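You operate a simulated robot arm through the tools that you are given. There is no shell and no other tool.

Carry out the task below with a simulated robot arm. There is one attempt and no reset: what you move stays moved.

JOB
Scrub the grease off the grey cover in the parts washer.
Fine: open the lid, run the pump for the cream brush, lay the brush back, switch off, then shut the lid; no hand in bath or stream. Set down upright: cream brush. What is to be rubbed or washed off counts as gone when no trace of it is left.

Only the result counts: the job must be done as asked and must still hold three seconds after the hand-in. Knocking over, shifting, dropping, spilling or breaking anything else fails it. Lids that push on must go on centred and level and be pressed home; caps that screw on are set level and turned clockwise until they are tight.

ROBOT AND FRAMES
A 6-joint arm with a two-finger gripper, fixed in place. Base frame: the origin is on the floor under the middle of its stand, x ahead of it, y to its left, z up. Units: m, rad, N and s.
It reaches about 1.572 m from its shoulder. Its first joint turns from -2.897 to 2.897 rad. Payload 2.45 kg.
Tool frame: the origin (TCP) lies between the finger pads and is the grasp point; the fingertips stand 0.02 m ahead of it; z points along the fingers, y is the line along which they close. The gripper opens to 0.14 m; its body begins 0.168 m behind the TCP.
Orientation is that of the tool frame in the base frame, as a unit quaternion [x, y, z, w]. With the fingers straight down and closing along the base's y, the tool's x points along the base's -x, its y along +y and its z along -z.

CONTROLS
- The arm moves only by the tool apply_moves. Its argument "series" is a list of rows, each an object (a shift or turn left out is 0, a gripper value left out holds the last) with "offset": the shift along the tool's x, y, z in m, a list of three; "angular": the turn, a rotation vector about the tool's x, y, z in degrees, a list of three; "gripper": the finger opening in m, from 0 to 0.14. In form: [{"offset": [dx, dy, dz], "angular": [rx, ry, rz], "gripper": gripper}, ...]. A call has 1 to 20 rows; each row is the pose to reach, as a shift and turn from the pose commanded when the call began, along the tool's axes at that moment. A row lasts 0.2 s, in which the tool goes at most 0.05 m and 0.15 rad; a call with a longer step from one row to the next is refused whole, and so is a gripper value outside its range. Where a pose cannot be reached the arm comes as near as it can. A force on the tool above 60 N (or 10 N above the force at the start of the call, whichever is more), or a blocked arm, ends the call early, and 0.2 s more pass. The fingers move at their own pace (about 0.045 m/s each) and stop on an object; they squeeze with about 24 N. The grip force told is the motor's: it shows also when the fingers shut on nothing. Time passes only in rows, and 0.2 s behind the last, so rows that repeat a pose let the fingers close. It gives the time, the measured TCP pose, the force on the tool (base axes), the opening and the grip force at its end, in the units of the frame above (readings bear some noise), with the torque about the TCP (base axes, N m) and any sound that the robot's microphone picked up, and new pictures: "show" is both (left out), scene, wrist or none.
- Cameras (640 x 400 px; columns grow to the right, rows downward): "scene" is fixed at [0.3983, 0.5001, 1.5418]; the picture's right is [-0.77, -0.63, 0.00], its down [-0.30, 0.37, -0.88] and it looks along [0.56, -0.68, -0.48] (base axes); focal length 214 px, centre (320, 200). "wrist" rides on the gripper at [0.078, 0.011, -0.209] in the tool frame; the picture's right is [-0.14, 0.99, 0.00], its down [-0.92, -0.13, -0.37] and it looks along [-0.37, -0.05, 0.93] (tool axes); focal length 280 px, centre (320, 200). There is no depth. A picture from a camera that has moved, and an enlarged one, comes with that camera's place and axes in the base frame and with its lens.
- zoom(camera, box): a new picture of the part [left, top, right, bottom] of that camera's present view, enlarged. The clock stands still meanwhile.
- close_job(): hands the job in; it is judged then, once.

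Nothing tells you positions but the pictures and the camera data. Unless the task says otherwise, let go and move clear before handing in.

The tools are called after "Call:" as a command line: name --argument value ..., lists and objects as JSON in quotes. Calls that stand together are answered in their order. apply_moves: Moves the arm, as the interface text tells. Its arguments: {"type":"object","properties":{"series":{"type":"array","items":{"type":"object","properties":{"offset":{"type":"array","items":{"type":"number"}},"angular":{"type":"array","items":{"type":"number"}},"gripper":{"type":"number"}}}},"show":{"type":"string","enum":["both","scene","wrist","none"]}},"required":["series"]} The other tools are called the same way: zoom (camera, box) takes an enlarged picture of a part of a camera's view; close_job () hands the job in.

At the start:

```text
clock: 0.0
tcp_pos: [0.6523, -0.0309, 1.428]
ee_rot: [0.0, 1.0, 0.0, 0.0]
ft_force: [0.3, 0.4, 0.2]
moment: [0.03, -0.02, 0.0]
finger_gap: 0.1402
finger_force: 0.0
```

scene: 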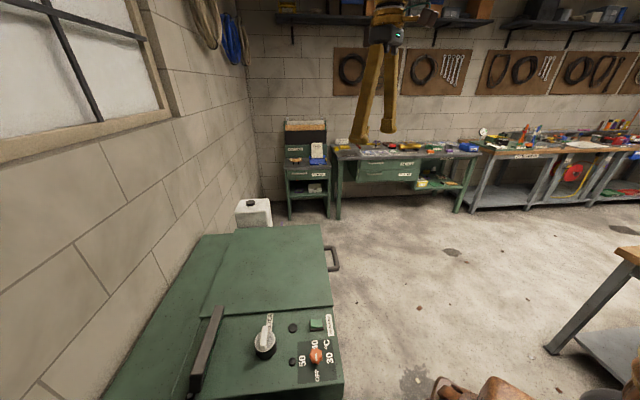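
wrist: 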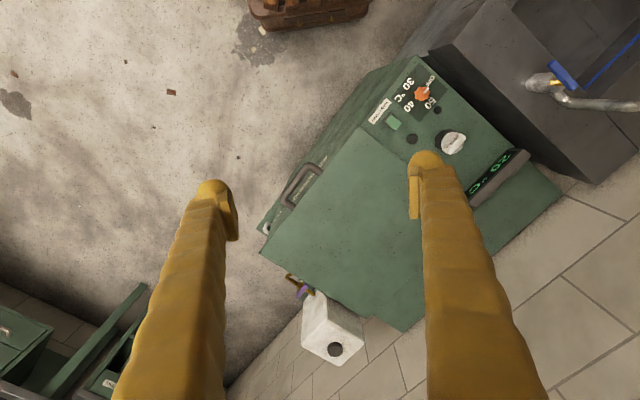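

I see a green parts washer with a closed lid, a control panel with knobs and a handle on the lid's front edge. I will look closer at both views before moving.

Call:
zoom --camera "scene" --box '[180, 190, 360, 400]'

Call:
zoom --camera "wrist" --box '[340, 50, 540, 210]'

Call:
zoom --camera "wrist" --box '[230, 130, 400, 380]'

```text
1.90 times, centred on (270, 295) of scene
camera zoom: at [0.3983, 0.5001, 1.5418], right [-0.77, -0.63, 0.0], down [-0.3, 0.37, -0.88], along [0.56, -0.68, -0.48], focal length 408 px, centre (415, 19)
```

zoom: 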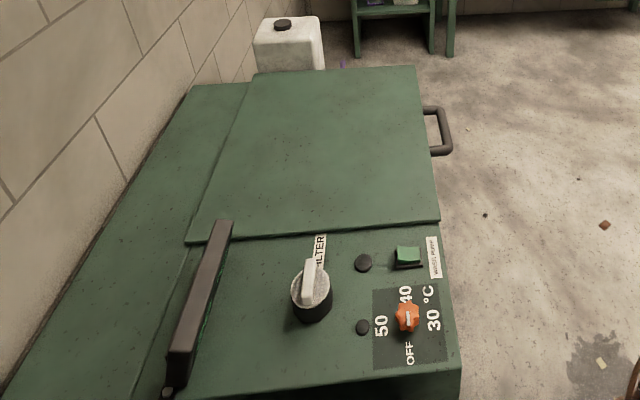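

```text
2.50 times, centred on (440, 130) of wrist
camera zoom: at [0.5731, -0.0192, 1.6367], right [0.14, 0.99, 0.0], down [0.92, -0.13, 0.37], along [0.37, -0.05, -0.93], focal length 701 px, centre (20, 375)
```

zoom: 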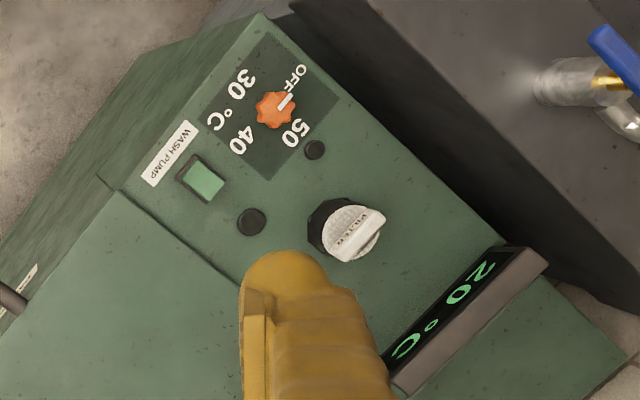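

```text
1.60 times, centred on (315, 255) of wrist
camera zoom: at [0.5731, -0.0192, 1.6367], right [0.14, 0.99, 0.0], down [0.92, -0.13, 0.37], along [0.37, -0.05, -0.93], focal length 449 px, centre (328, 112)
```

zoom: 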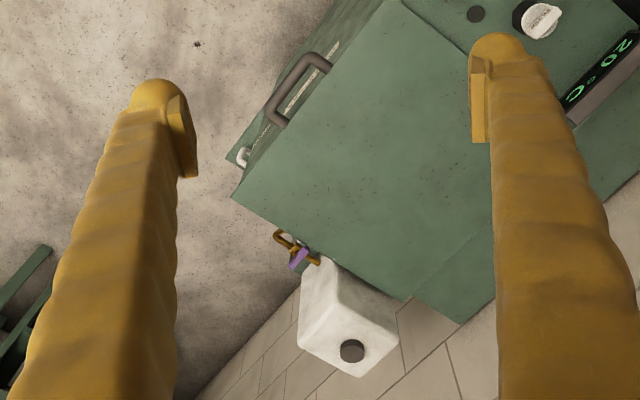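

Call:
zoom --camera "wrist" --box '[250, 60, 410, 160]'

Call:
zoom --camera "wrist" --box '[240, 150, 340, 300]'

Call:
zoom --camera "scene" --box '[260, 220, 360, 290]'

Call:
zoom --camera "scene" --box '[240, 290, 360, 400]'

```text
4.00 times, centred on (330, 110) of wrist
camera zoom: at [0.5731, -0.0192, 1.6367], right [0.14, 0.99, 0.0], down [0.92, -0.13, 0.37], along [0.37, -0.05, -0.93], focal length 1122 px, centre (280, 560)
```

zoom: 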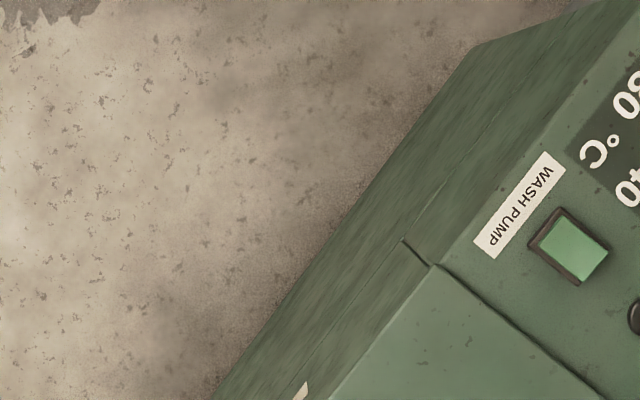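

```text
2.67 times, centred on (290, 225) of wrist
camera zoom: at [0.5731, -0.0192, 1.6367], right [0.14, 0.99, 0.0], down [0.92, -0.13, 0.37], along [0.37, -0.05, -0.93], focal length 748 px, centre (400, 133)
```

zoom: 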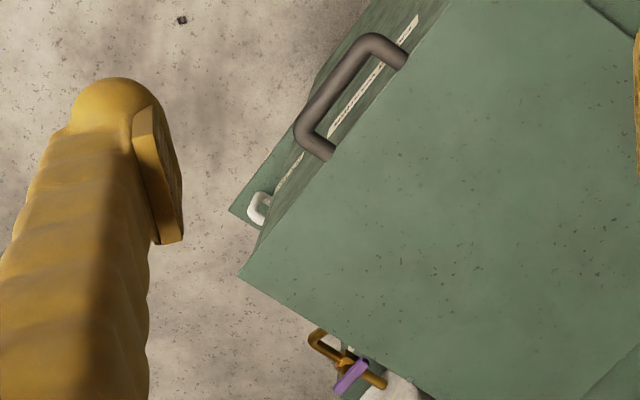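

```text
5.71 times, centred on (310, 255) of scene
camera zoom: at [0.3983, 0.5001, 1.5418], right [-0.77, -0.63, 0.0], down [-0.3, 0.37, -0.88], along [0.56, -0.68, -0.48], focal length 1226 px, centre (377, -114)
```

zoom: 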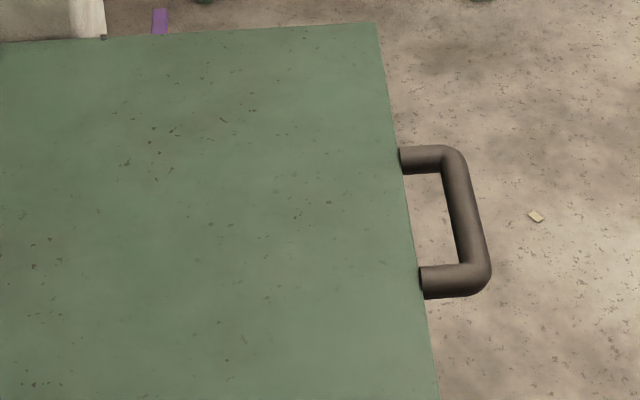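

```text
3.64 times, centred on (300, 345) of scene
camera zoom: at [0.3983, 0.5001, 1.5418], right [-0.77, -0.63, 0.0], down [-0.3, 0.37, -0.88], along [0.56, -0.68, -0.48], focal length 780 px, centre (393, -327)
```

zoom: 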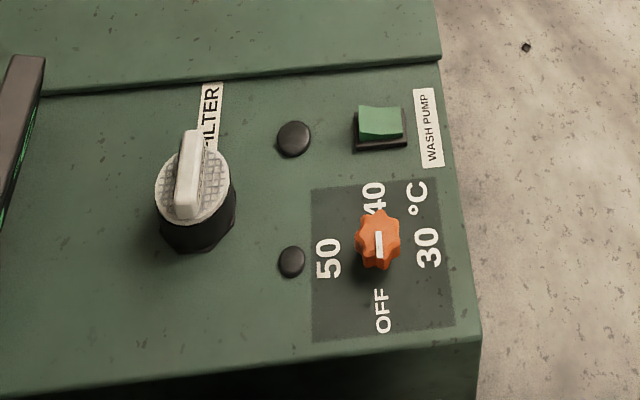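

The washer lid (top about z 0.82) runs from roughly (0.68, 0.08) to (1.05, -0.29) along its front edge, with the U-handle centred near (0.83, -0.14). I'll yaw the gripper 45° to line up with it and come lower for a better view.

Call:
apply_moves --series '[{"offset": [-0.005, -0.028, 0.028], "angular": [0, 0, 5]}, {"offset": [-0.011, -0.056, 0.056], "angular": [0, 0, 10]}, {"offset": [-0.017, -0.083, 0.083], "angular": [0, 0, 15]}, {"offset": [-0.022, -0.111, 0.111], "angular": [0, 0, 20]}, {"offset": [-0.028, -0.139, 0.139], "angular": [0, 0, 25]}, {"offset": [-0.033, -0.167, 0.167], "angular": [0, 0, 30]}, {"offset": [-0.039, -0.194, 0.194], "angular": [0, 0, 35]}, {"offset": [-0.044, -0.222, 0.222], "angular": [0, 0, 40]}, {"offset": [-0.05, -0.25, 0.25], "angular": [0, 0, 45]}]' --show "both"

```text
clock: 2.0
tcp_pos: [0.7016, -0.2793, 1.1762]
ee_rot: [0.384, 0.923, 0.001, 0.001]
ft_force: [-0.9, 1.1, 0.6]
moment: [-0.04, -0.04, 0.0]
finger_gap: 0.14
finger_force: 0.0
camera wrist: at [0.6539, -0.2175, 1.3851], right [0.8, 0.6, 0.0], down [0.56, -0.74, 0.37], along [0.22, -0.29, -0.93], focal length 280 px, centre (320, 200)
```

scene: 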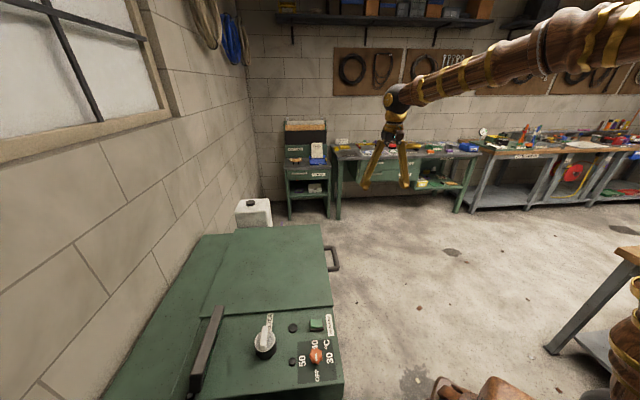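
wrist: 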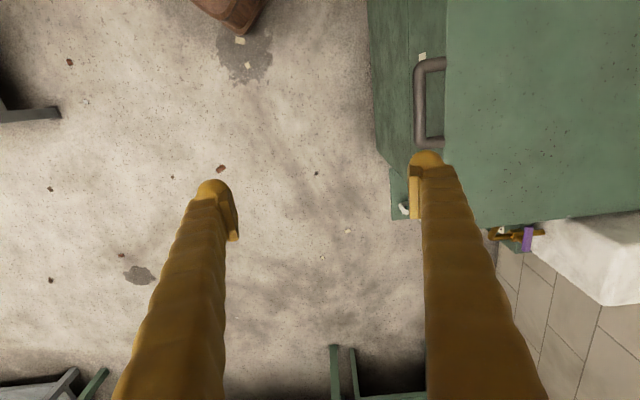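

The handle bar triangulates to about (0.818, -0.128, 0.825), parallel to my tool x, roughly 0.52 m from the hinge. Next I'll tilt the gripper 60° toward the lid and come to a stand-off in front of the bar.

Call:
apply_moves --series '[{"offset": [0.0026, 0.0086, 0.0292], "angular": [-6, 0, 0], "gripper": 0.1}, {"offset": [0.0052, 0.0171, 0.0584], "angular": [-12, 0, 0]}, {"offset": [0.0078, 0.0257, 0.0876], "angular": [-18, 0, 0]}, {"offset": [0.0104, 0.0342, 0.1168], "angular": [-24, 0, 0]}, {"offset": [0.013, 0.0428, 0.146], "angular": [-30, 0, 0]}, {"offset": [0.0156, 0.0513, 0.1752], "angular": [-36, 0, 0]}, {"offset": [0.0182, 0.0599, 0.2044], "angular": [-42, 0, 0]}, {"offset": [0.0208, 0.0684, 0.2336], "angular": [-48, 0, 0]}, {"offset": [0.0234, 0.077, 0.2628], "angular": [-54, 0, 0]}, {"offset": [0.026, 0.0855, 0.292], "angular": [-60, 0, 0]}]' --show "both"

```text
clock: 4.2
tcp_pos: [0.7438, -0.2002, 0.8852]
ee_rot: [0.33, 0.8, 0.462, 0.193]
ft_force: [-0.1, 0.2, 0.8]
moment: [0.0, 0.0, 0.01]
finger_gap: 0.1001
finger_force: 0.0
camera wrist: at [0.5643, -0.2707, 0.999], right [0.45, 0.25, 0.86], down [0.38, -0.92, 0.07], along [0.81, 0.29, -0.51], focal length 280 px, centre (320, 200)
```

scene: 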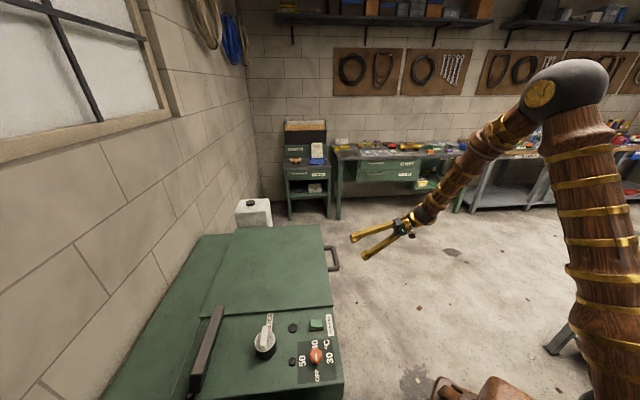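
wrist: 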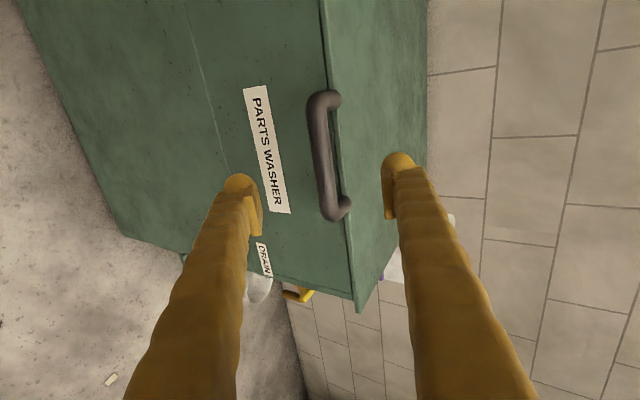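

The bar lies centred between the fingers about 0.119 m ahead along the tool axis. I'll advance and close on it.

Call:
apply_moves --series '[{"offset": [0, 0, 0.03]}, {"offset": [0, 0, 0.06]}, {"offset": [0, 0, 0.09]}, {"offset": [0, 0, 0.116]}, {"offset": [0, 0, 0.116], "gripper": 0.06}, {"offset": [0, 0, 0.116], "gripper": 0.06}, {"offset": [0, 0, 0.116], "gripper": 0.03}, {"offset": [0, 0, 0.116], "gripper": 0.0}, {"offset": [0, 0, 0.116], "gripper": 0.0}, {"offset": [0, 0, 0.116], "gripper": 0.0}]' --show "both"

```text
clock: 6.4
tcp_pos: [0.8155, -0.1291, 0.8297]
ee_rot: [0.332, 0.799, 0.463, 0.192]
ft_force: [14.9, 17.0, 21.6]
moment: [0.53, 0.33, -0.42]
finger_gap: 0.0232
finger_force: 34.6
camera wrist: at [0.6364, -0.1985, 0.9429], right [0.45, 0.25, 0.86], down [0.38, -0.92, 0.07], along [0.81, 0.29, -0.51], focal length 280 px, centre (320, 200)
```

scene: 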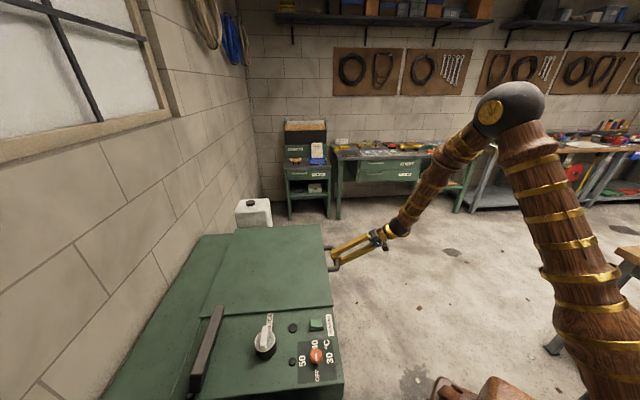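
wrist: 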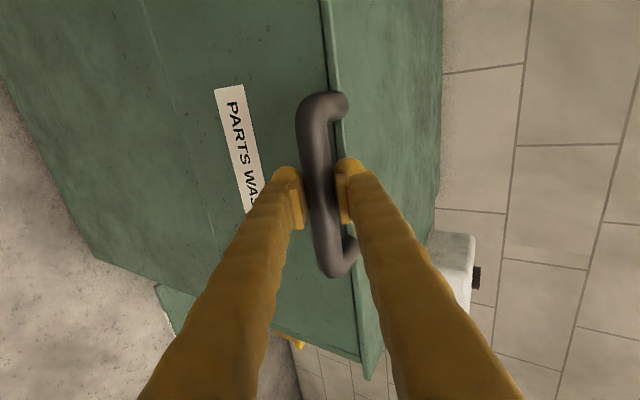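

The handle is gripped. I'll lift it along an arc about the hinge (radius about 0.52 m), the first 15° as a test.

Call:
apply_moves --series '[{"offset": [0, 0.0202, -0.0103], "angular": [1.67, 0, 0]}, {"offset": [0, 0.0408, -0.0198], "angular": [3.33, 0, 0]}, {"offset": [0, 0.0618, -0.0284], "angular": [5, 0, 0]}, {"offset": [0, 0.0833, -0.0359], "angular": [6.67, 0, 0]}, {"offset": [0, 0.1049, -0.0426], "angular": [8.33, 0, 0]}, {"offset": [0, 0.1269, -0.0483], "angular": [10, 0, 0]}]' --show "both"

```text
clock: 7.8
tcp_pos: [0.8287, -0.1153, 0.9622]
ee_rot: [0.346, 0.838, 0.39, 0.162]
ft_force: [5.2, -1.7, 0.5]
moment: [-0.66, -0.75, 0.09]
finger_gap: 0.0221
finger_force: 44.8
camera wrist: at [0.6664, -0.1683, 1.1047], right [0.55, 0.35, 0.76], down [0.39, -0.91, 0.14], along [0.74, 0.22, -0.64], focal length 280 px, centre (320, 200)
```

scene: 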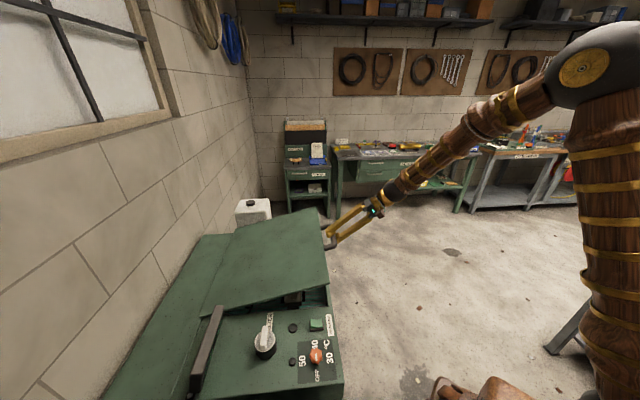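
wrist: 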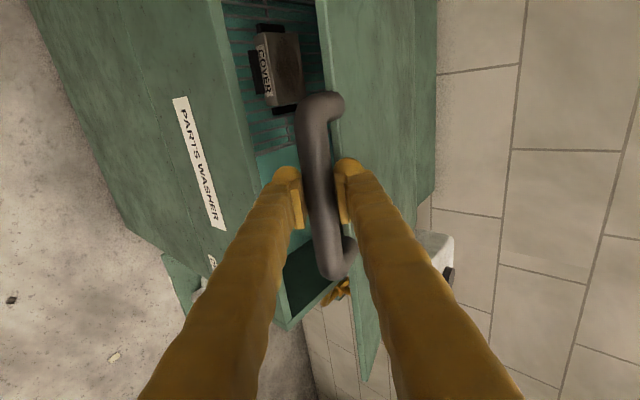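

The lid lifts freely along the arc with low forces, and I can see the part labelled COVER inside. I'll continue to about 55°.

Call:
apply_moves --series '[{"offset": [0, 0.0338, -0.0132], "angular": [2.67, 0, 0]}, {"offset": [0, 0.0684, -0.024], "angular": [5.33, 0, 0]}, {"offset": [0, 0.1038, -0.0324], "angular": [8, 0, 0]}, {"offset": [0, 0.1396, -0.0383], "angular": [10.67, 0, 0]}, {"offset": [0, 0.1757, -0.0417], "angular": [13.33, 0, 0]}, {"offset": [0, 0.212, -0.0426], "angular": [16, 0, 0]}, {"offset": [0, 0.2482, -0.0409], "angular": [18.67, 0, 0]}, {"offset": [0, 0.2843, -0.0367], "angular": [21.33, 0, 0]}, {"offset": [0, 0.32, -0.03], "angular": [24, 0, 0]}, {"offset": [0, 0.3551, -0.0208], "angular": [26.67, 0, 0]}]' --show "both"

```text
clock: 10.0
tcp_pos: [0.98, 0.0352, 1.247]
ee_rot: [0.375, 0.905, 0.187, 0.077]
ft_force: [-21.6, 7.6, 17.1]
moment: [-0.34, -0.52, -0.32]
finger_gap: 0.021
finger_force: 44.5
camera wrist: at [0.8739, 0.0393, 1.4427], right [0.74, 0.55, 0.39], down [0.47, -0.84, 0.29], along [0.48, -0.03, -0.87], focal length 280 px, centre (320, 200)
```

scene: 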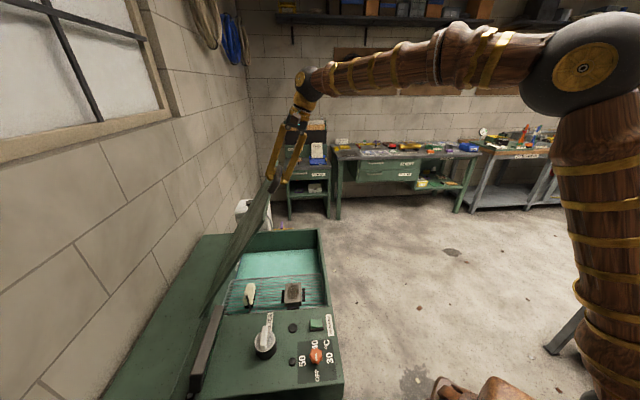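
wrist: 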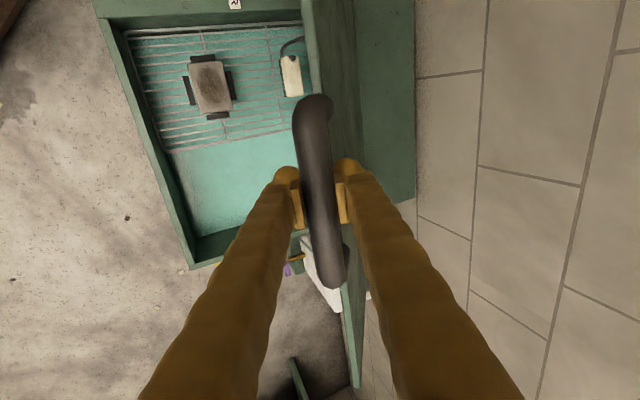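

The lid is around 55° open with the cover, brush and drain grid visible inside. Continuing along the arc to about 79°, with a slightly larger radius.

Call:
apply_moves --series '[{"offset": [0.002, 0.0363, -0.0061], "angular": [2.67, 0, 0]}, {"offset": [0.002, 0.0728, -0.0097], "angular": [5.33, 0, 0]}, {"offset": [0.002, 0.1095, -0.0107], "angular": [8, 0, 0]}, {"offset": [0.002, 0.146, -0.0081], "angular": [10.67, 0, 0]}, {"offset": [0.002, 0.1823, -0.003], "angular": [13.33, 0, 0]}, {"offset": [0.002, 0.2182, 0.0046], "angular": [16, 0, 0]}]' --show "both"

```text
clock: 11.4
tcp_pos: [1.0867, 0.1644, 1.3177]
ee_rot: [0.381, 0.921, 0.071, 0.029]
ft_force: [-14.6, 2.0, 30.2]
moment: [-0.11, -0.1, -0.02]
finger_gap: 0.0216
finger_force: 45.3
out of reach, approached as far as the arm can: row 5, 6
camera wrist: at [1.0161, 0.2044, 1.5254], right [0.79, 0.6, 0.15], down [0.52, -0.78, 0.35], along [0.32, -0.19, -0.93], focal length 280 px, centre (320, 200)
```

scene: 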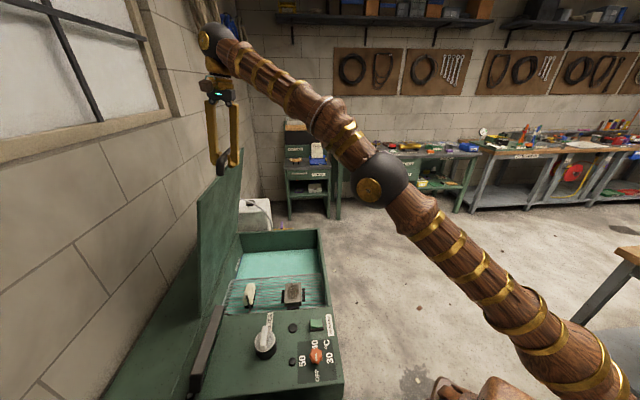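
wrist: 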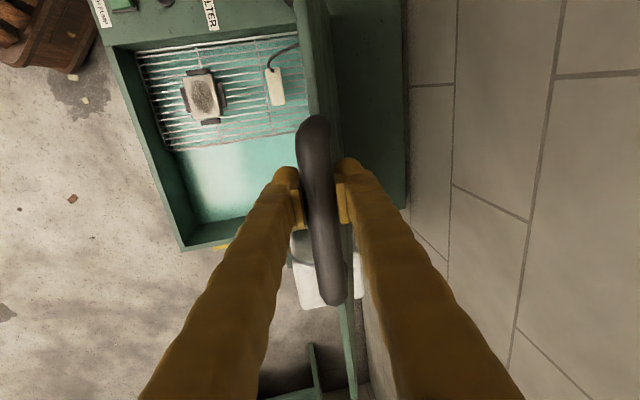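

The arm reached its limit with the tool pointing down at about 75° lid angle. I'll keep hold of the bar and tip the gripper back toward the robot, which shortens the wrist reach, before pushing the lid further.

Call:
apply_moves --series '[{"offset": [0, 0, 0], "angular": [-6, 0, 0]}, {"offset": [0, 0, 0], "angular": [-12, 0, 0]}, {"offset": [0, 0, 0], "angular": [-18, 0, 0]}, {"offset": [0, 0, 0], "angular": [-24, 0, 0]}, {"offset": [0, 0, 0], "angular": [-30, 0, 0]}, {"offset": [0, 0, 0], "angular": [-36, 0, 0]}, {"offset": [0, 0, 0], "angular": [-42, 0, 0]}]' --show "both"

```text
clock: 13.0
tcp_pos: [1.0867, 0.163, 1.3142]
ee_rot: [0.348, 0.839, 0.386, 0.161]
ft_force: [0.8, -3.9, 3.5]
moment: [-0.03, 0.24, 0.03]
finger_gap: 0.0199
finger_force: 44.9
camera wrist: at [0.9243, 0.1106, 1.4575], right [0.55, 0.36, 0.75], down [0.39, -0.91, 0.14], along [0.73, 0.22, -0.64], focal length 280 px, centre (320, 200)
```

scene: 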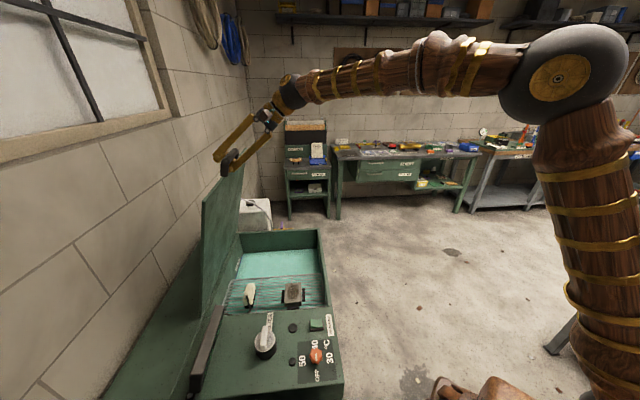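
wrist: 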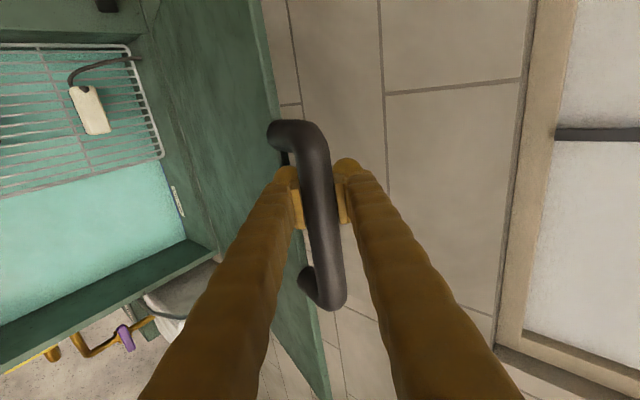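

The pose is kept and forces are low; fitting the recorded points gives a hinge radius of 0.50 m and a lid angle near 78°. I'll push on past vertical to find where it stops.

Call:
apply_moves --series '[{"offset": [0, 0.0256, 0.0212]}, {"offset": [0, 0.0509, 0.0451]}, {"offset": [0, 0.0746, 0.0708]}, {"offset": [0, 0.0963, 0.0982]}, {"offset": [0, 0.116, 0.1269]}]' --show "both"

```text
clock: 13.6
tcp_pos: [1.12, 0.1962, 1.3241]
ee_rot: [0.348, 0.841, 0.383, 0.158]
ft_force: [-41.4, -16.9, 8.3]
moment: [0.44, 0.34, 0.3]
finger_gap: 0.0199
finger_force: 44.8
stopped in row 2: the force on the tool passed its limit at 144 N (the readings are from after the stop); the commanded pose is now the measured one
camera wrist: at [0.9585, 0.1448, 1.468], right [0.56, 0.36, 0.75], down [0.39, -0.91, 0.15], along [0.73, 0.21, -0.65], focal length 280 px, centre (320, 200)
```

scene: 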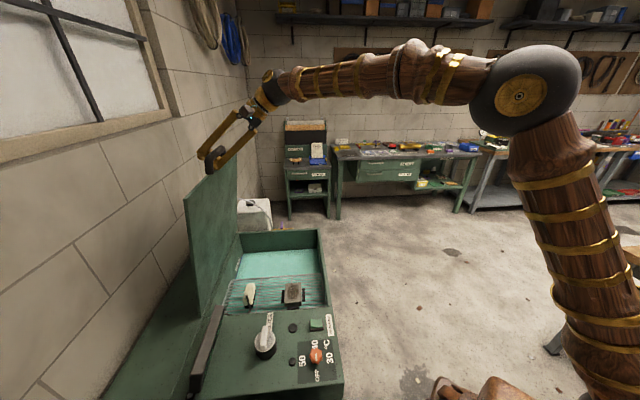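
wrist: 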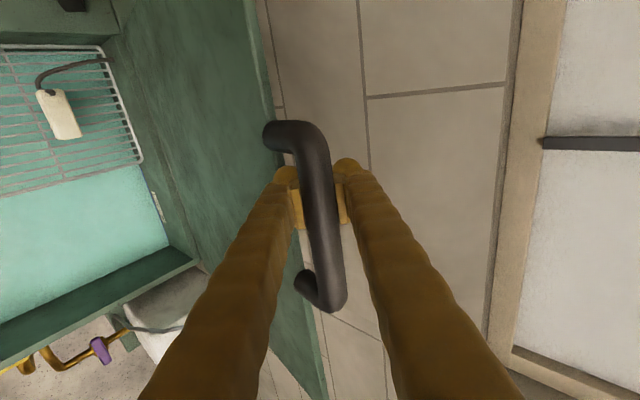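

The lid hit its end stop at about 83-84°. I'll loosen the fingers slightly while still caging the bar to see whether the lid stays up by itself.

Call:
apply_moves --series '[{"offset": [0, -0.003, -0.002]}, {"offset": [0, -0.003, -0.002], "gripper": 0.045}, {"offset": [0, -0.003, -0.002], "gripper": 0.045}, {"offset": [0, -0.003, -0.002], "gripper": 0.045}, {"offset": [0, -0.003, -0.002], "gripper": 0.045}]' --show "both"

Call:
zoom --camera "wrist" --box '[220, 80, 420, 340]'

```text
clock: 14.8
tcp_pos: [1.1186, 0.1948, 1.3244]
ee_rot: [0.347, 0.84, 0.384, 0.162]
ft_force: [-11.0, -5.2, 52.3]
moment: [-0.23, 0.56, -0.05]
finger_gap: 0.0225
finger_force: 0.0
camera wrist: at [0.9564, 0.143, 1.4676], right [0.55, 0.36, 0.75], down [0.39, -0.91, 0.15], along [0.73, 0.21, -0.64], focal length 280 px, centre (320, 200)
```

scene: 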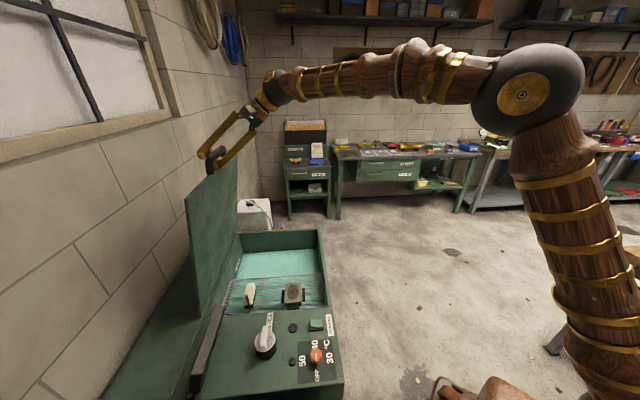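
wrist: 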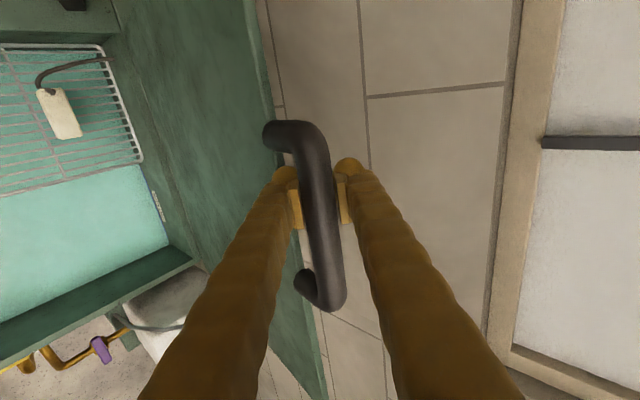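

```text
1.54 times, centred on (320, 210) of wrist
camera zoom: at [0.9564, 0.143, 1.4676], right [0.55, 0.36, 0.75], down [0.39, -0.91, 0.15], along [0.73, 0.21, -0.64], focal length 431 px, centre (320, 185)
```

zoom: 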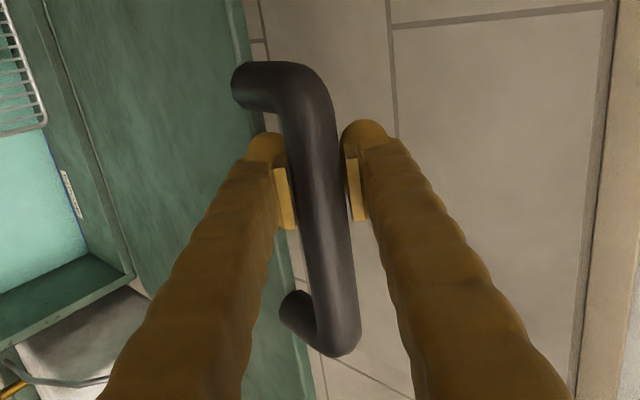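

The lower finger seems wedged between the bar and the lid edge (gap stuck at 0.0225, 52 N). I'll back off a little along the tool axis to free it while still caging the bar.

Call:
apply_moves --series '[{"offset": [0, 0.003, -0.004], "gripper": 0.03}, {"offset": [0, 0.003, -0.008], "gripper": 0.03}, {"offset": [0, 0.003, -0.012], "gripper": 0.04}, {"offset": [0, 0.003, -0.014], "gripper": 0.04}]' --show "both"

Call:
zoom --camera "wrist" --box '[220, 80, 420, 340]'

```text
clock: 15.8
tcp_pos: [1.1138, 0.1896, 1.3327]
ee_rot: [0.348, 0.84, 0.384, 0.159]
ft_force: [-1.1, -0.4, -1.4]
moment: [0.03, -0.03, 0.01]
finger_gap: 0.041
finger_force: 0.5
camera wrist: at [0.9516, 0.1372, 1.4766], right [0.56, 0.36, 0.75], down [0.39, -0.91, 0.15], along [0.73, 0.21, -0.65], focal length 280 px, centre (320, 200)
```

scene: 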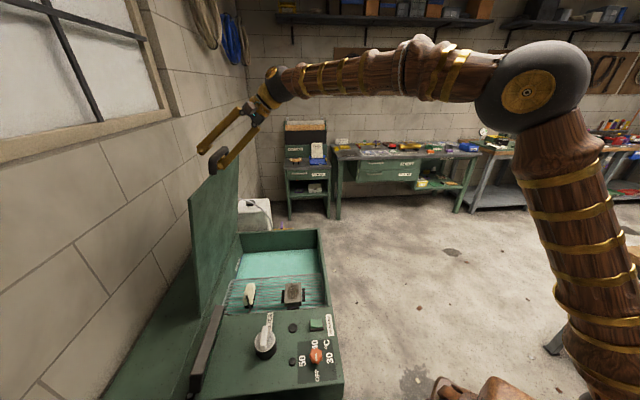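
wrist: 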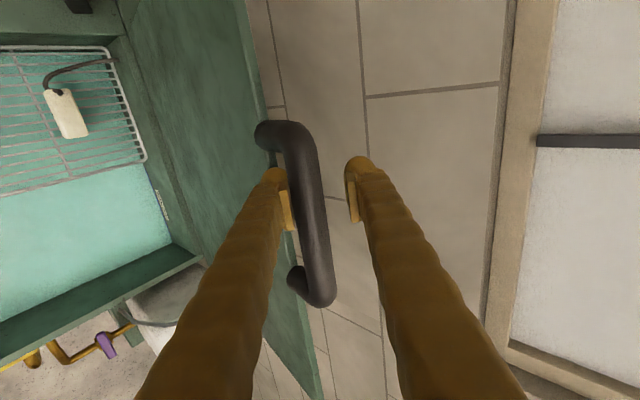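

```text
1.54 times, centred on (320, 210) of wrist
camera zoom: at [0.9516, 0.1372, 1.4766], right [0.56, 0.36, 0.75], down [0.39, -0.91, 0.15], along [0.73, 0.21, -0.65], focal length 431 px, centre (320, 185)
```

zoom: 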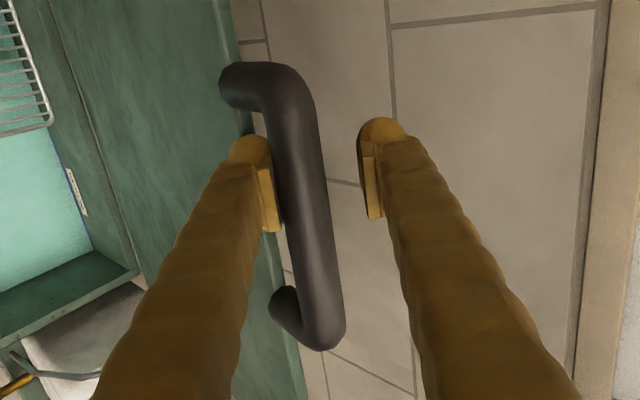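

The fingers are free and the bar sits near the lower finger. I'll move the gripper 10 mm away from the lower side to see if the lid follows or holds.

Call:
apply_moves --series '[{"offset": [0, -0.005, 0]}, {"offset": [0, -0.01, 0]}, {"offset": [0, -0.01, 0]}, {"offset": [0, -0.01, 0]}]' --show "wrist"

Call:
zoom --camera "wrist" --box '[220, 80, 420, 340]'

Call:
zoom --camera "scene" --box '[140, 120, 300, 320]'

```text
clock: 16.8
tcp_pos: [1.1087, 0.1851, 1.3237]
ee_rot: [0.348, 0.841, 0.383, 0.159]
ft_force: [0.4, 0.5, 0.2]
moment: [-0.04, 0.05, 0.02]
finger_gap: 0.0397
finger_force: 0.0
camera wrist: at [0.9467, 0.1328, 1.4699], right [0.56, 0.36, 0.75], down [0.39, -0.91, 0.15], along [0.73, 0.21, -0.65], focal length 280 px, centre (320, 200)
```

wrist: 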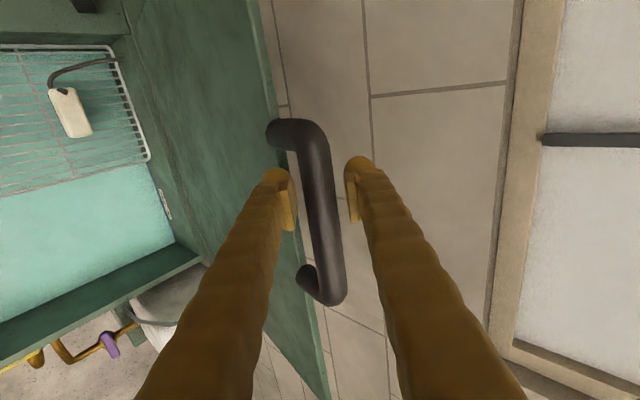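

```text
1.54 times, centred on (320, 210) of wrist
camera zoom: at [0.9467, 0.1328, 1.4699], right [0.56, 0.36, 0.75], down [0.39, -0.91, 0.15], along [0.73, 0.21, -0.65], focal length 431 px, centre (320, 185)
```

zoom: 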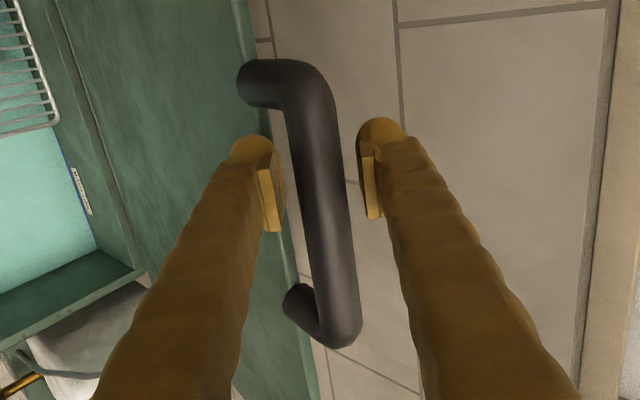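

```text
2.00 times, centred on (220, 220) of scene
camera zoom: at [0.3983, 0.5001, 1.5418], right [-0.77, -0.63, 0.0], down [-0.3, 0.37, -0.88], along [0.56, -0.68, -0.48], focal length 429 px, centre (520, 160)
```

zoom: 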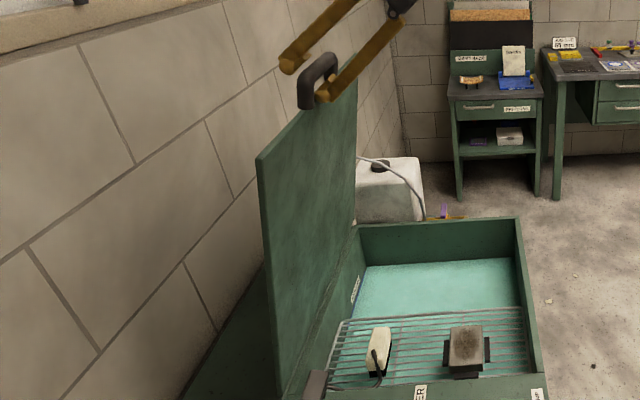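

A gap opened between bar and finger, so the lid stays up on its own. I'll back straight out and move over the panel side of the bath, pointing down, to look at the brush, cover and switch.

Call:
apply_moves --series '[{"offset": [0, 0, -0.035]}, {"offset": [0, 0, -0.075]}, {"offset": [0, 0, -0.115]}, {"offset": [0, 0, -0.15]}, {"offset": [0.032, -0.019, -0.133], "angular": [5.5, 0, 0]}, {"offset": [0.063, -0.038, -0.116], "angular": [11, 0, 0]}, {"offset": [0.095, -0.058, -0.099], "angular": [16.5, 0, 0]}, {"offset": [0.127, -0.077, -0.082], "angular": [22, 0, 0]}, {"offset": [0.158, -0.096, -0.065], "angular": [27.5, 0, 0]}, {"offset": [0.19, -0.115, -0.047], "angular": [33, 0, 0]}, {"offset": [0.222, -0.135, -0.03], "angular": [38.5, 0, 0]}, {"offset": [0.253, -0.154, -0.013], "angular": [44, 0, 0]}, {"offset": [0.285, -0.173, 0.004], "angular": [49.5, 0, 0]}]' --show "both"

```text
clock: 19.6
tcp_pos: [0.8284, 0.3073, 1.1917]
ee_rot: [0.383, 0.924, -0.004, -0.001]
ft_force: [-0.2, -0.2, -0.9]
moment: [-0.02, -0.06, 0.03]
finger_gap: 0.0401
finger_force: 0.1
camera wrist: at [0.7827, 0.3716, 1.3995], right [0.8, 0.6, -0.01], down [0.56, -0.74, 0.37], along [0.22, -0.3, -0.93], focal length 280 px, centre (320, 200)
```

scene: 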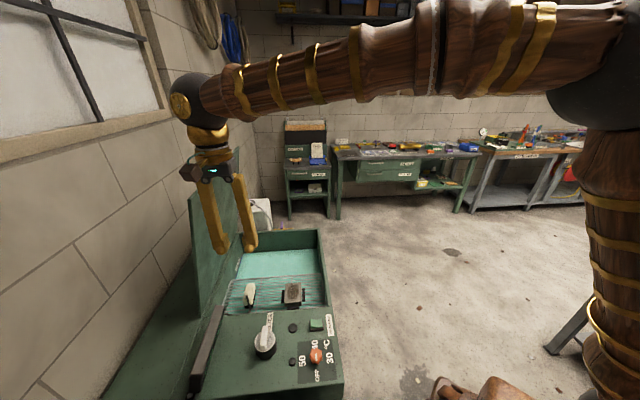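
wrist: 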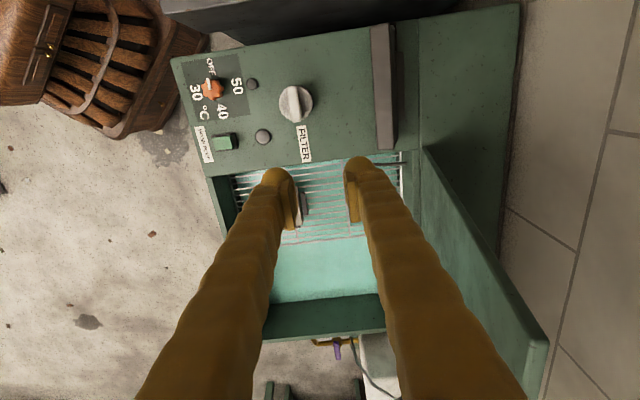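

The fingers hide the bath, so I'll shift along the washer (and slightly away from the lid) to bring the brush and cover into the clear upper part of the wrist picture.

Call:
apply_moves --series '[{"offset": [-0.037, -0.0125, -0.01]}, {"offset": [-0.075, -0.025, -0.02]}, {"offset": [-0.112, -0.0375, -0.03]}, {"offset": [-0.15, -0.05, -0.04]}]' --show "wrist"

Call:
zoom --camera "wrist" --box '[200, 0, 440, 150]'

```text
clock: 20.6
tcp_pos: [0.8984, 0.1676, 1.2308]
ee_rot: [0.382, 0.924, -0.004, -0.001]
ft_force: [-0.8, 0.4, 1.2]
moment: [0.0, 0.0, -0.02]
finger_gap: 0.0399
finger_force: 0.0
camera wrist: at [0.852, 0.2299, 1.4399], right [0.8, 0.6, -0.01], down [0.56, -0.74, 0.37], along [0.22, -0.3, -0.93], focal length 280 px, centre (320, 200)
```

wrist: 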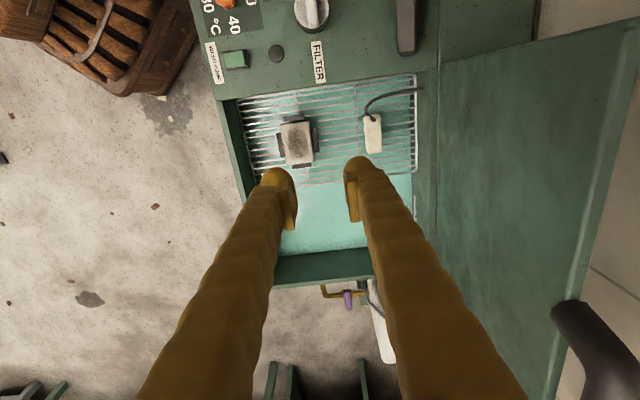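

```text
2.67 times, centred on (320, 75) of wrist
camera zoom: at [0.852, 0.2299, 1.4399], right [0.8, 0.6, -0.01], down [0.56, -0.74, 0.37], along [0.22, -0.3, -0.93], focal length 748 px, centre (320, 533)
```

zoom: 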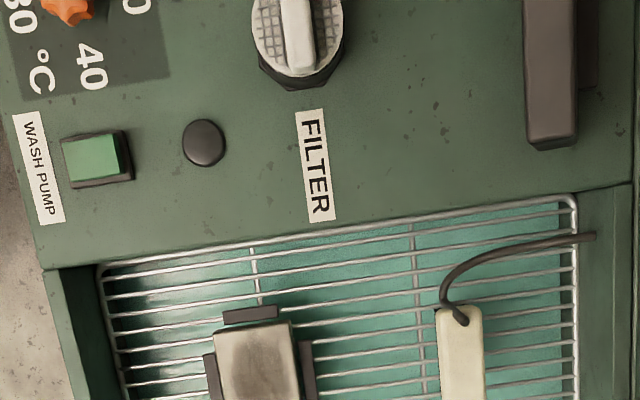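

Call:
zoom --camera "wrist" --box '[230, 80, 430, 205]'

Call:
zoom --camera "scene" --box '[220, 250, 340, 325]'

Call:
zoom --camera "wrist" --box '[345, 75, 425, 160]'

Call:
zoom --camera "wrist" --box '[265, 105, 335, 180]'

```text
3.20 times, centred on (330, 142) of wrist
camera zoom: at [0.852, 0.2299, 1.4399], right [0.8, 0.6, -0.01], down [0.56, -0.74, 0.37], along [0.22, -0.3, -0.93], focal length 897 px, centre (288, 384)
```

zoom: 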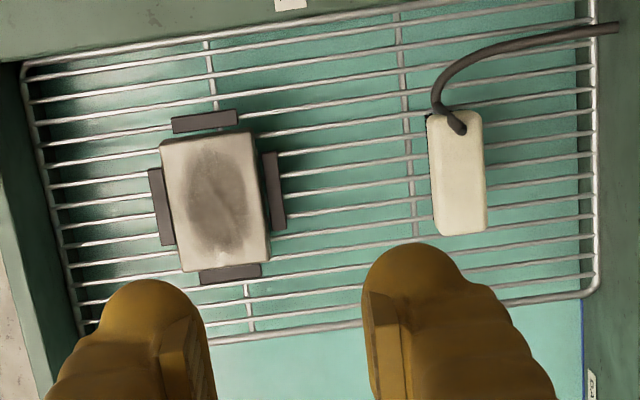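

```text
5.33 times, centred on (280, 288) of scene
camera zoom: at [0.3983, 0.5001, 1.5418], right [-0.77, -0.63, 0.0], down [-0.3, 0.37, -0.88], along [0.56, -0.68, -0.48], focal length 1144 px, centre (533, -267)
```

zoom: 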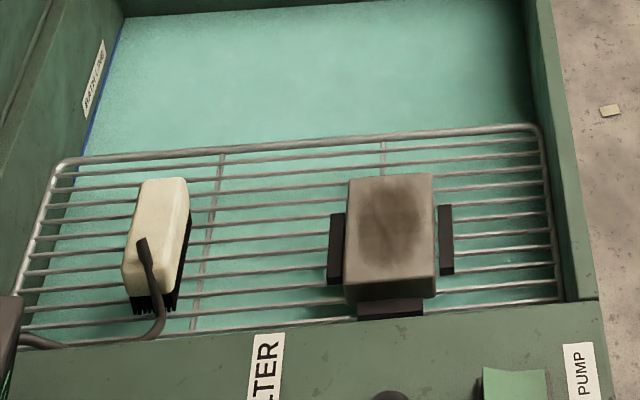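

```text
4.71 times, centred on (385, 118) of wrist
camera zoom: at [0.852, 0.2299, 1.4399], right [0.8, 0.6, -0.01], down [0.56, -0.74, 0.37], along [0.22, -0.3, -0.93], focal length 1320 px, centre (14, 588)
```

zoom: 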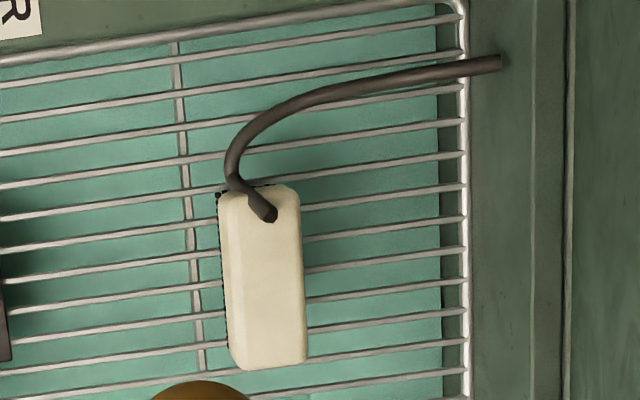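

```text
5.33 times, centred on (300, 142) of wrist
camera zoom: at [0.852, 0.2299, 1.4399], right [0.8, 0.6, -0.01], down [0.56, -0.74, 0.37], along [0.22, -0.3, -0.93], focal length 1495 px, centre (427, 507)
```

zoom: 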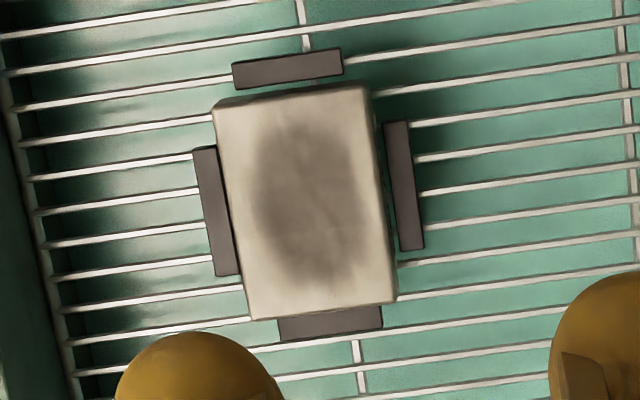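

The brush (cream, bristles down, hose on top) stands near (1.02, 0.22) with its long side along the washer; the greasy cover is near (0.88, 0.095, 0.756); the green WASH PUMP rocker is at about (0.688, 0.169, 0.83). I'll bring the camera close over the rocker to see which side is raised.

Call:
apply_moves --series '[{"offset": [0.0274, -0.017, 0.03]}, {"offset": [0.0548, -0.034, 0.06]}, {"offset": [0.082, -0.051, 0.09]}, {"offset": [0.1095, -0.068, 0.12], "gripper": 0.02}, {"offset": [0.1369, -0.085, 0.15], "gripper": 0.0}, {"offset": [0.1643, -0.102, 0.18]}, {"offset": [0.1916, -0.119, 0.21]}, {"offset": [0.219, -0.136, 0.24], "angular": [-0.5, 0, 0]}]' --show "both"

Call:
zoom --camera "wrist" --box '[240, 120, 400, 240]'

Call:
zoom --camera "scene" --box '[280, 300, 350, 345]'

```text
clock: 22.4
tcp_pos: [0.6496, 0.2245, 0.9925]
ee_rot: [0.383, 0.924, 0.0, 0.001]
ft_force: [-0.5, 0.3, -0.2]
moment: [0.0, 0.0, 0.01]
finger_gap: 0.0001
finger_force: 24.1
camera wrist: at [0.6012, 0.2886, 1.2006], right [0.8, 0.6, 0.0], down [0.56, -0.74, 0.37], along [0.22, -0.29, -0.93], focal length 280 px, centre (320, 200)
```

scene: 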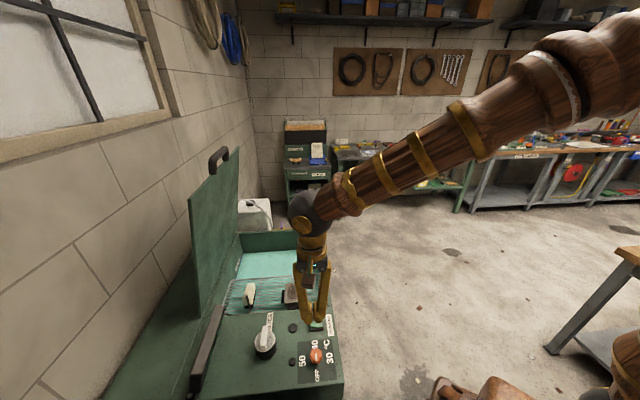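
wrist: 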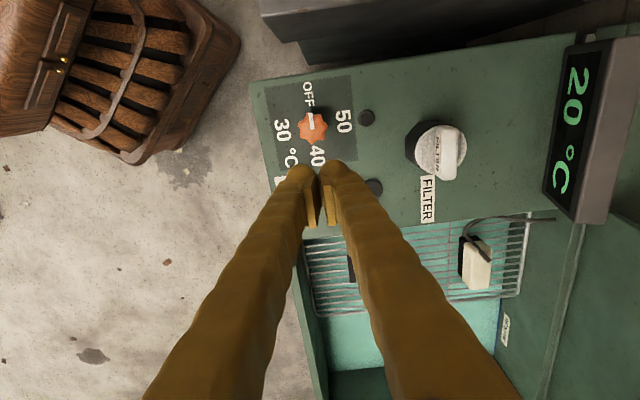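

```text
3.33 times, centred on (320, 180) of wrist
camera zoom: at [0.6012, 0.2886, 1.2006], right [0.8, 0.6, 0.0], down [0.56, -0.74, 0.37], along [0.22, -0.29, -0.93], focal length 935 px, centre (320, 267)
```

zoom: 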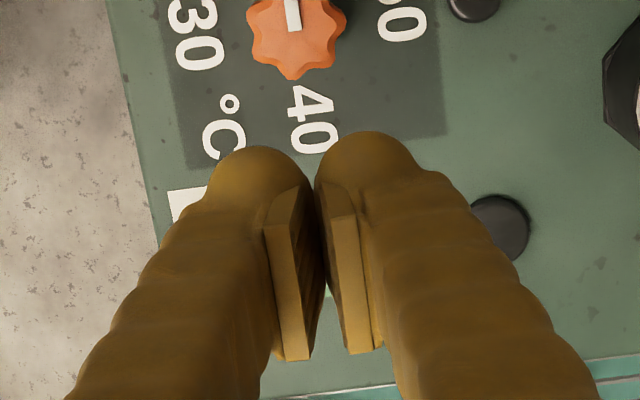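

```text
8.89 times, centred on (315, 322) of scene
camera zoom: at [0.3983, 0.5001, 1.5418], right [-0.77, -0.63, 0.0], down [-0.3, 0.37, -0.88], along [0.56, -0.68, -0.48], focal length 1906 px, centre (364, -889)
```

zoom: 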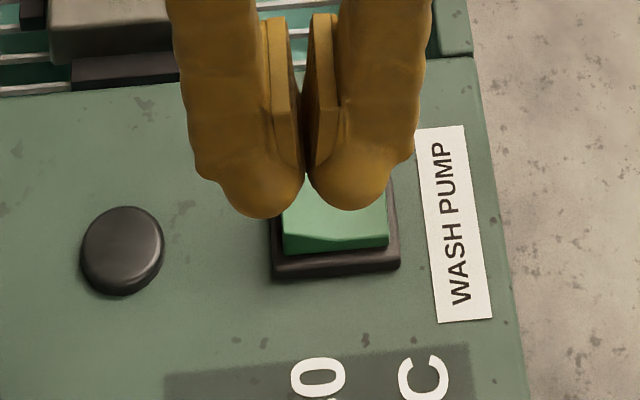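

The fingers hide the rocker in the wrist view, so I'll shift along the front toward the bath to see it above the fingertips.

Call:
apply_moves --series '[{"offset": [-0.04, 0, -0.02]}, {"offset": [-0.08, 0, -0.04]}, {"offset": [-0.11, 0, -0.06]}]' --show "wrist"

Call:
zoom --camera "wrist" --box '[220, 60, 380, 180]'

Call:
zoom --camera "scene" --box '[280, 300, 350, 345]'

```text
clock: 23.2
tcp_pos: [0.7257, 0.1472, 1.0533]
ee_rot: [0.383, 0.924, 0.0, 0.0]
ft_force: [0.4, 0.3, 0.7]
moment: [0.0, 0.02, -0.01]
finger_gap: 0.0
finger_force: 24.2
camera wrist: at [0.6776, 0.21, 1.2618], right [0.8, 0.6, 0.0], down [0.56, -0.74, 0.37], along [0.22, -0.29, -0.93], focal length 280 px, centre (320, 200)
```

wrist: 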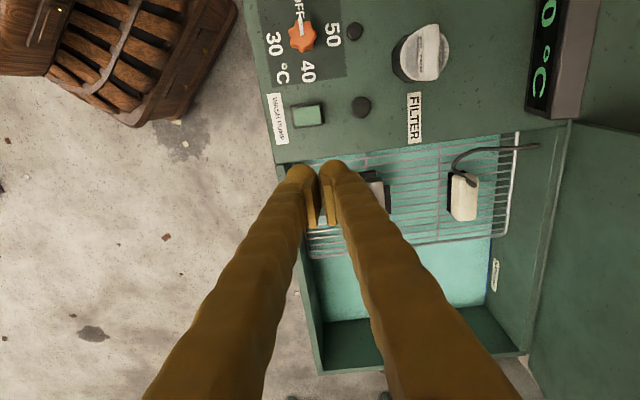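

```text
3.33 times, centred on (300, 120) of wrist
camera zoom: at [0.6776, 0.21, 1.2618], right [0.8, 0.6, 0.0], down [0.56, -0.74, 0.37], along [0.22, -0.29, -0.93], focal length 935 px, centre (387, 467)
```

zoom: 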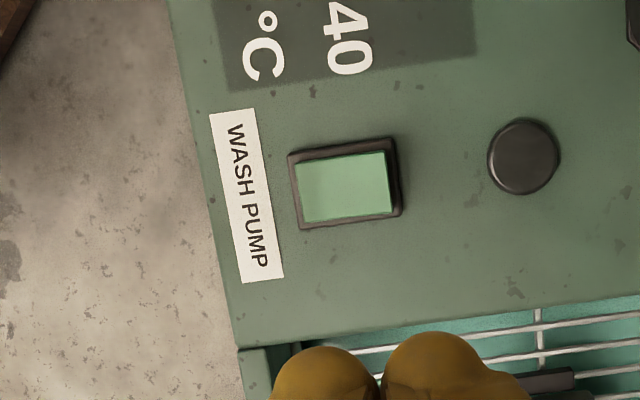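

```text
8.89 times, centred on (315, 322) of scene
camera zoom: at [0.3983, 0.5001, 1.5418], right [-0.77, -0.63, 0.0], down [-0.3, 0.37, -0.88], along [0.56, -0.68, -0.48], focal length 1906 px, centre (364, -889)
```

zoom: 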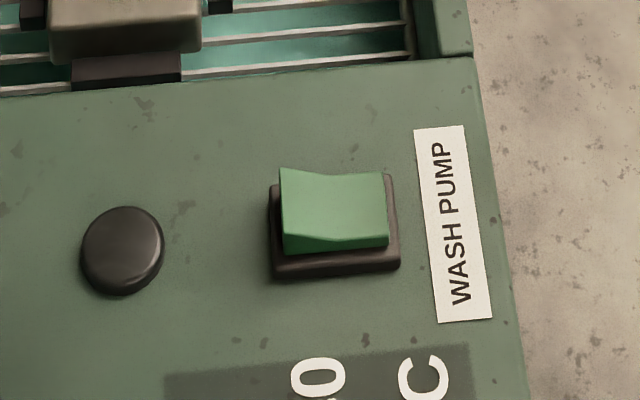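

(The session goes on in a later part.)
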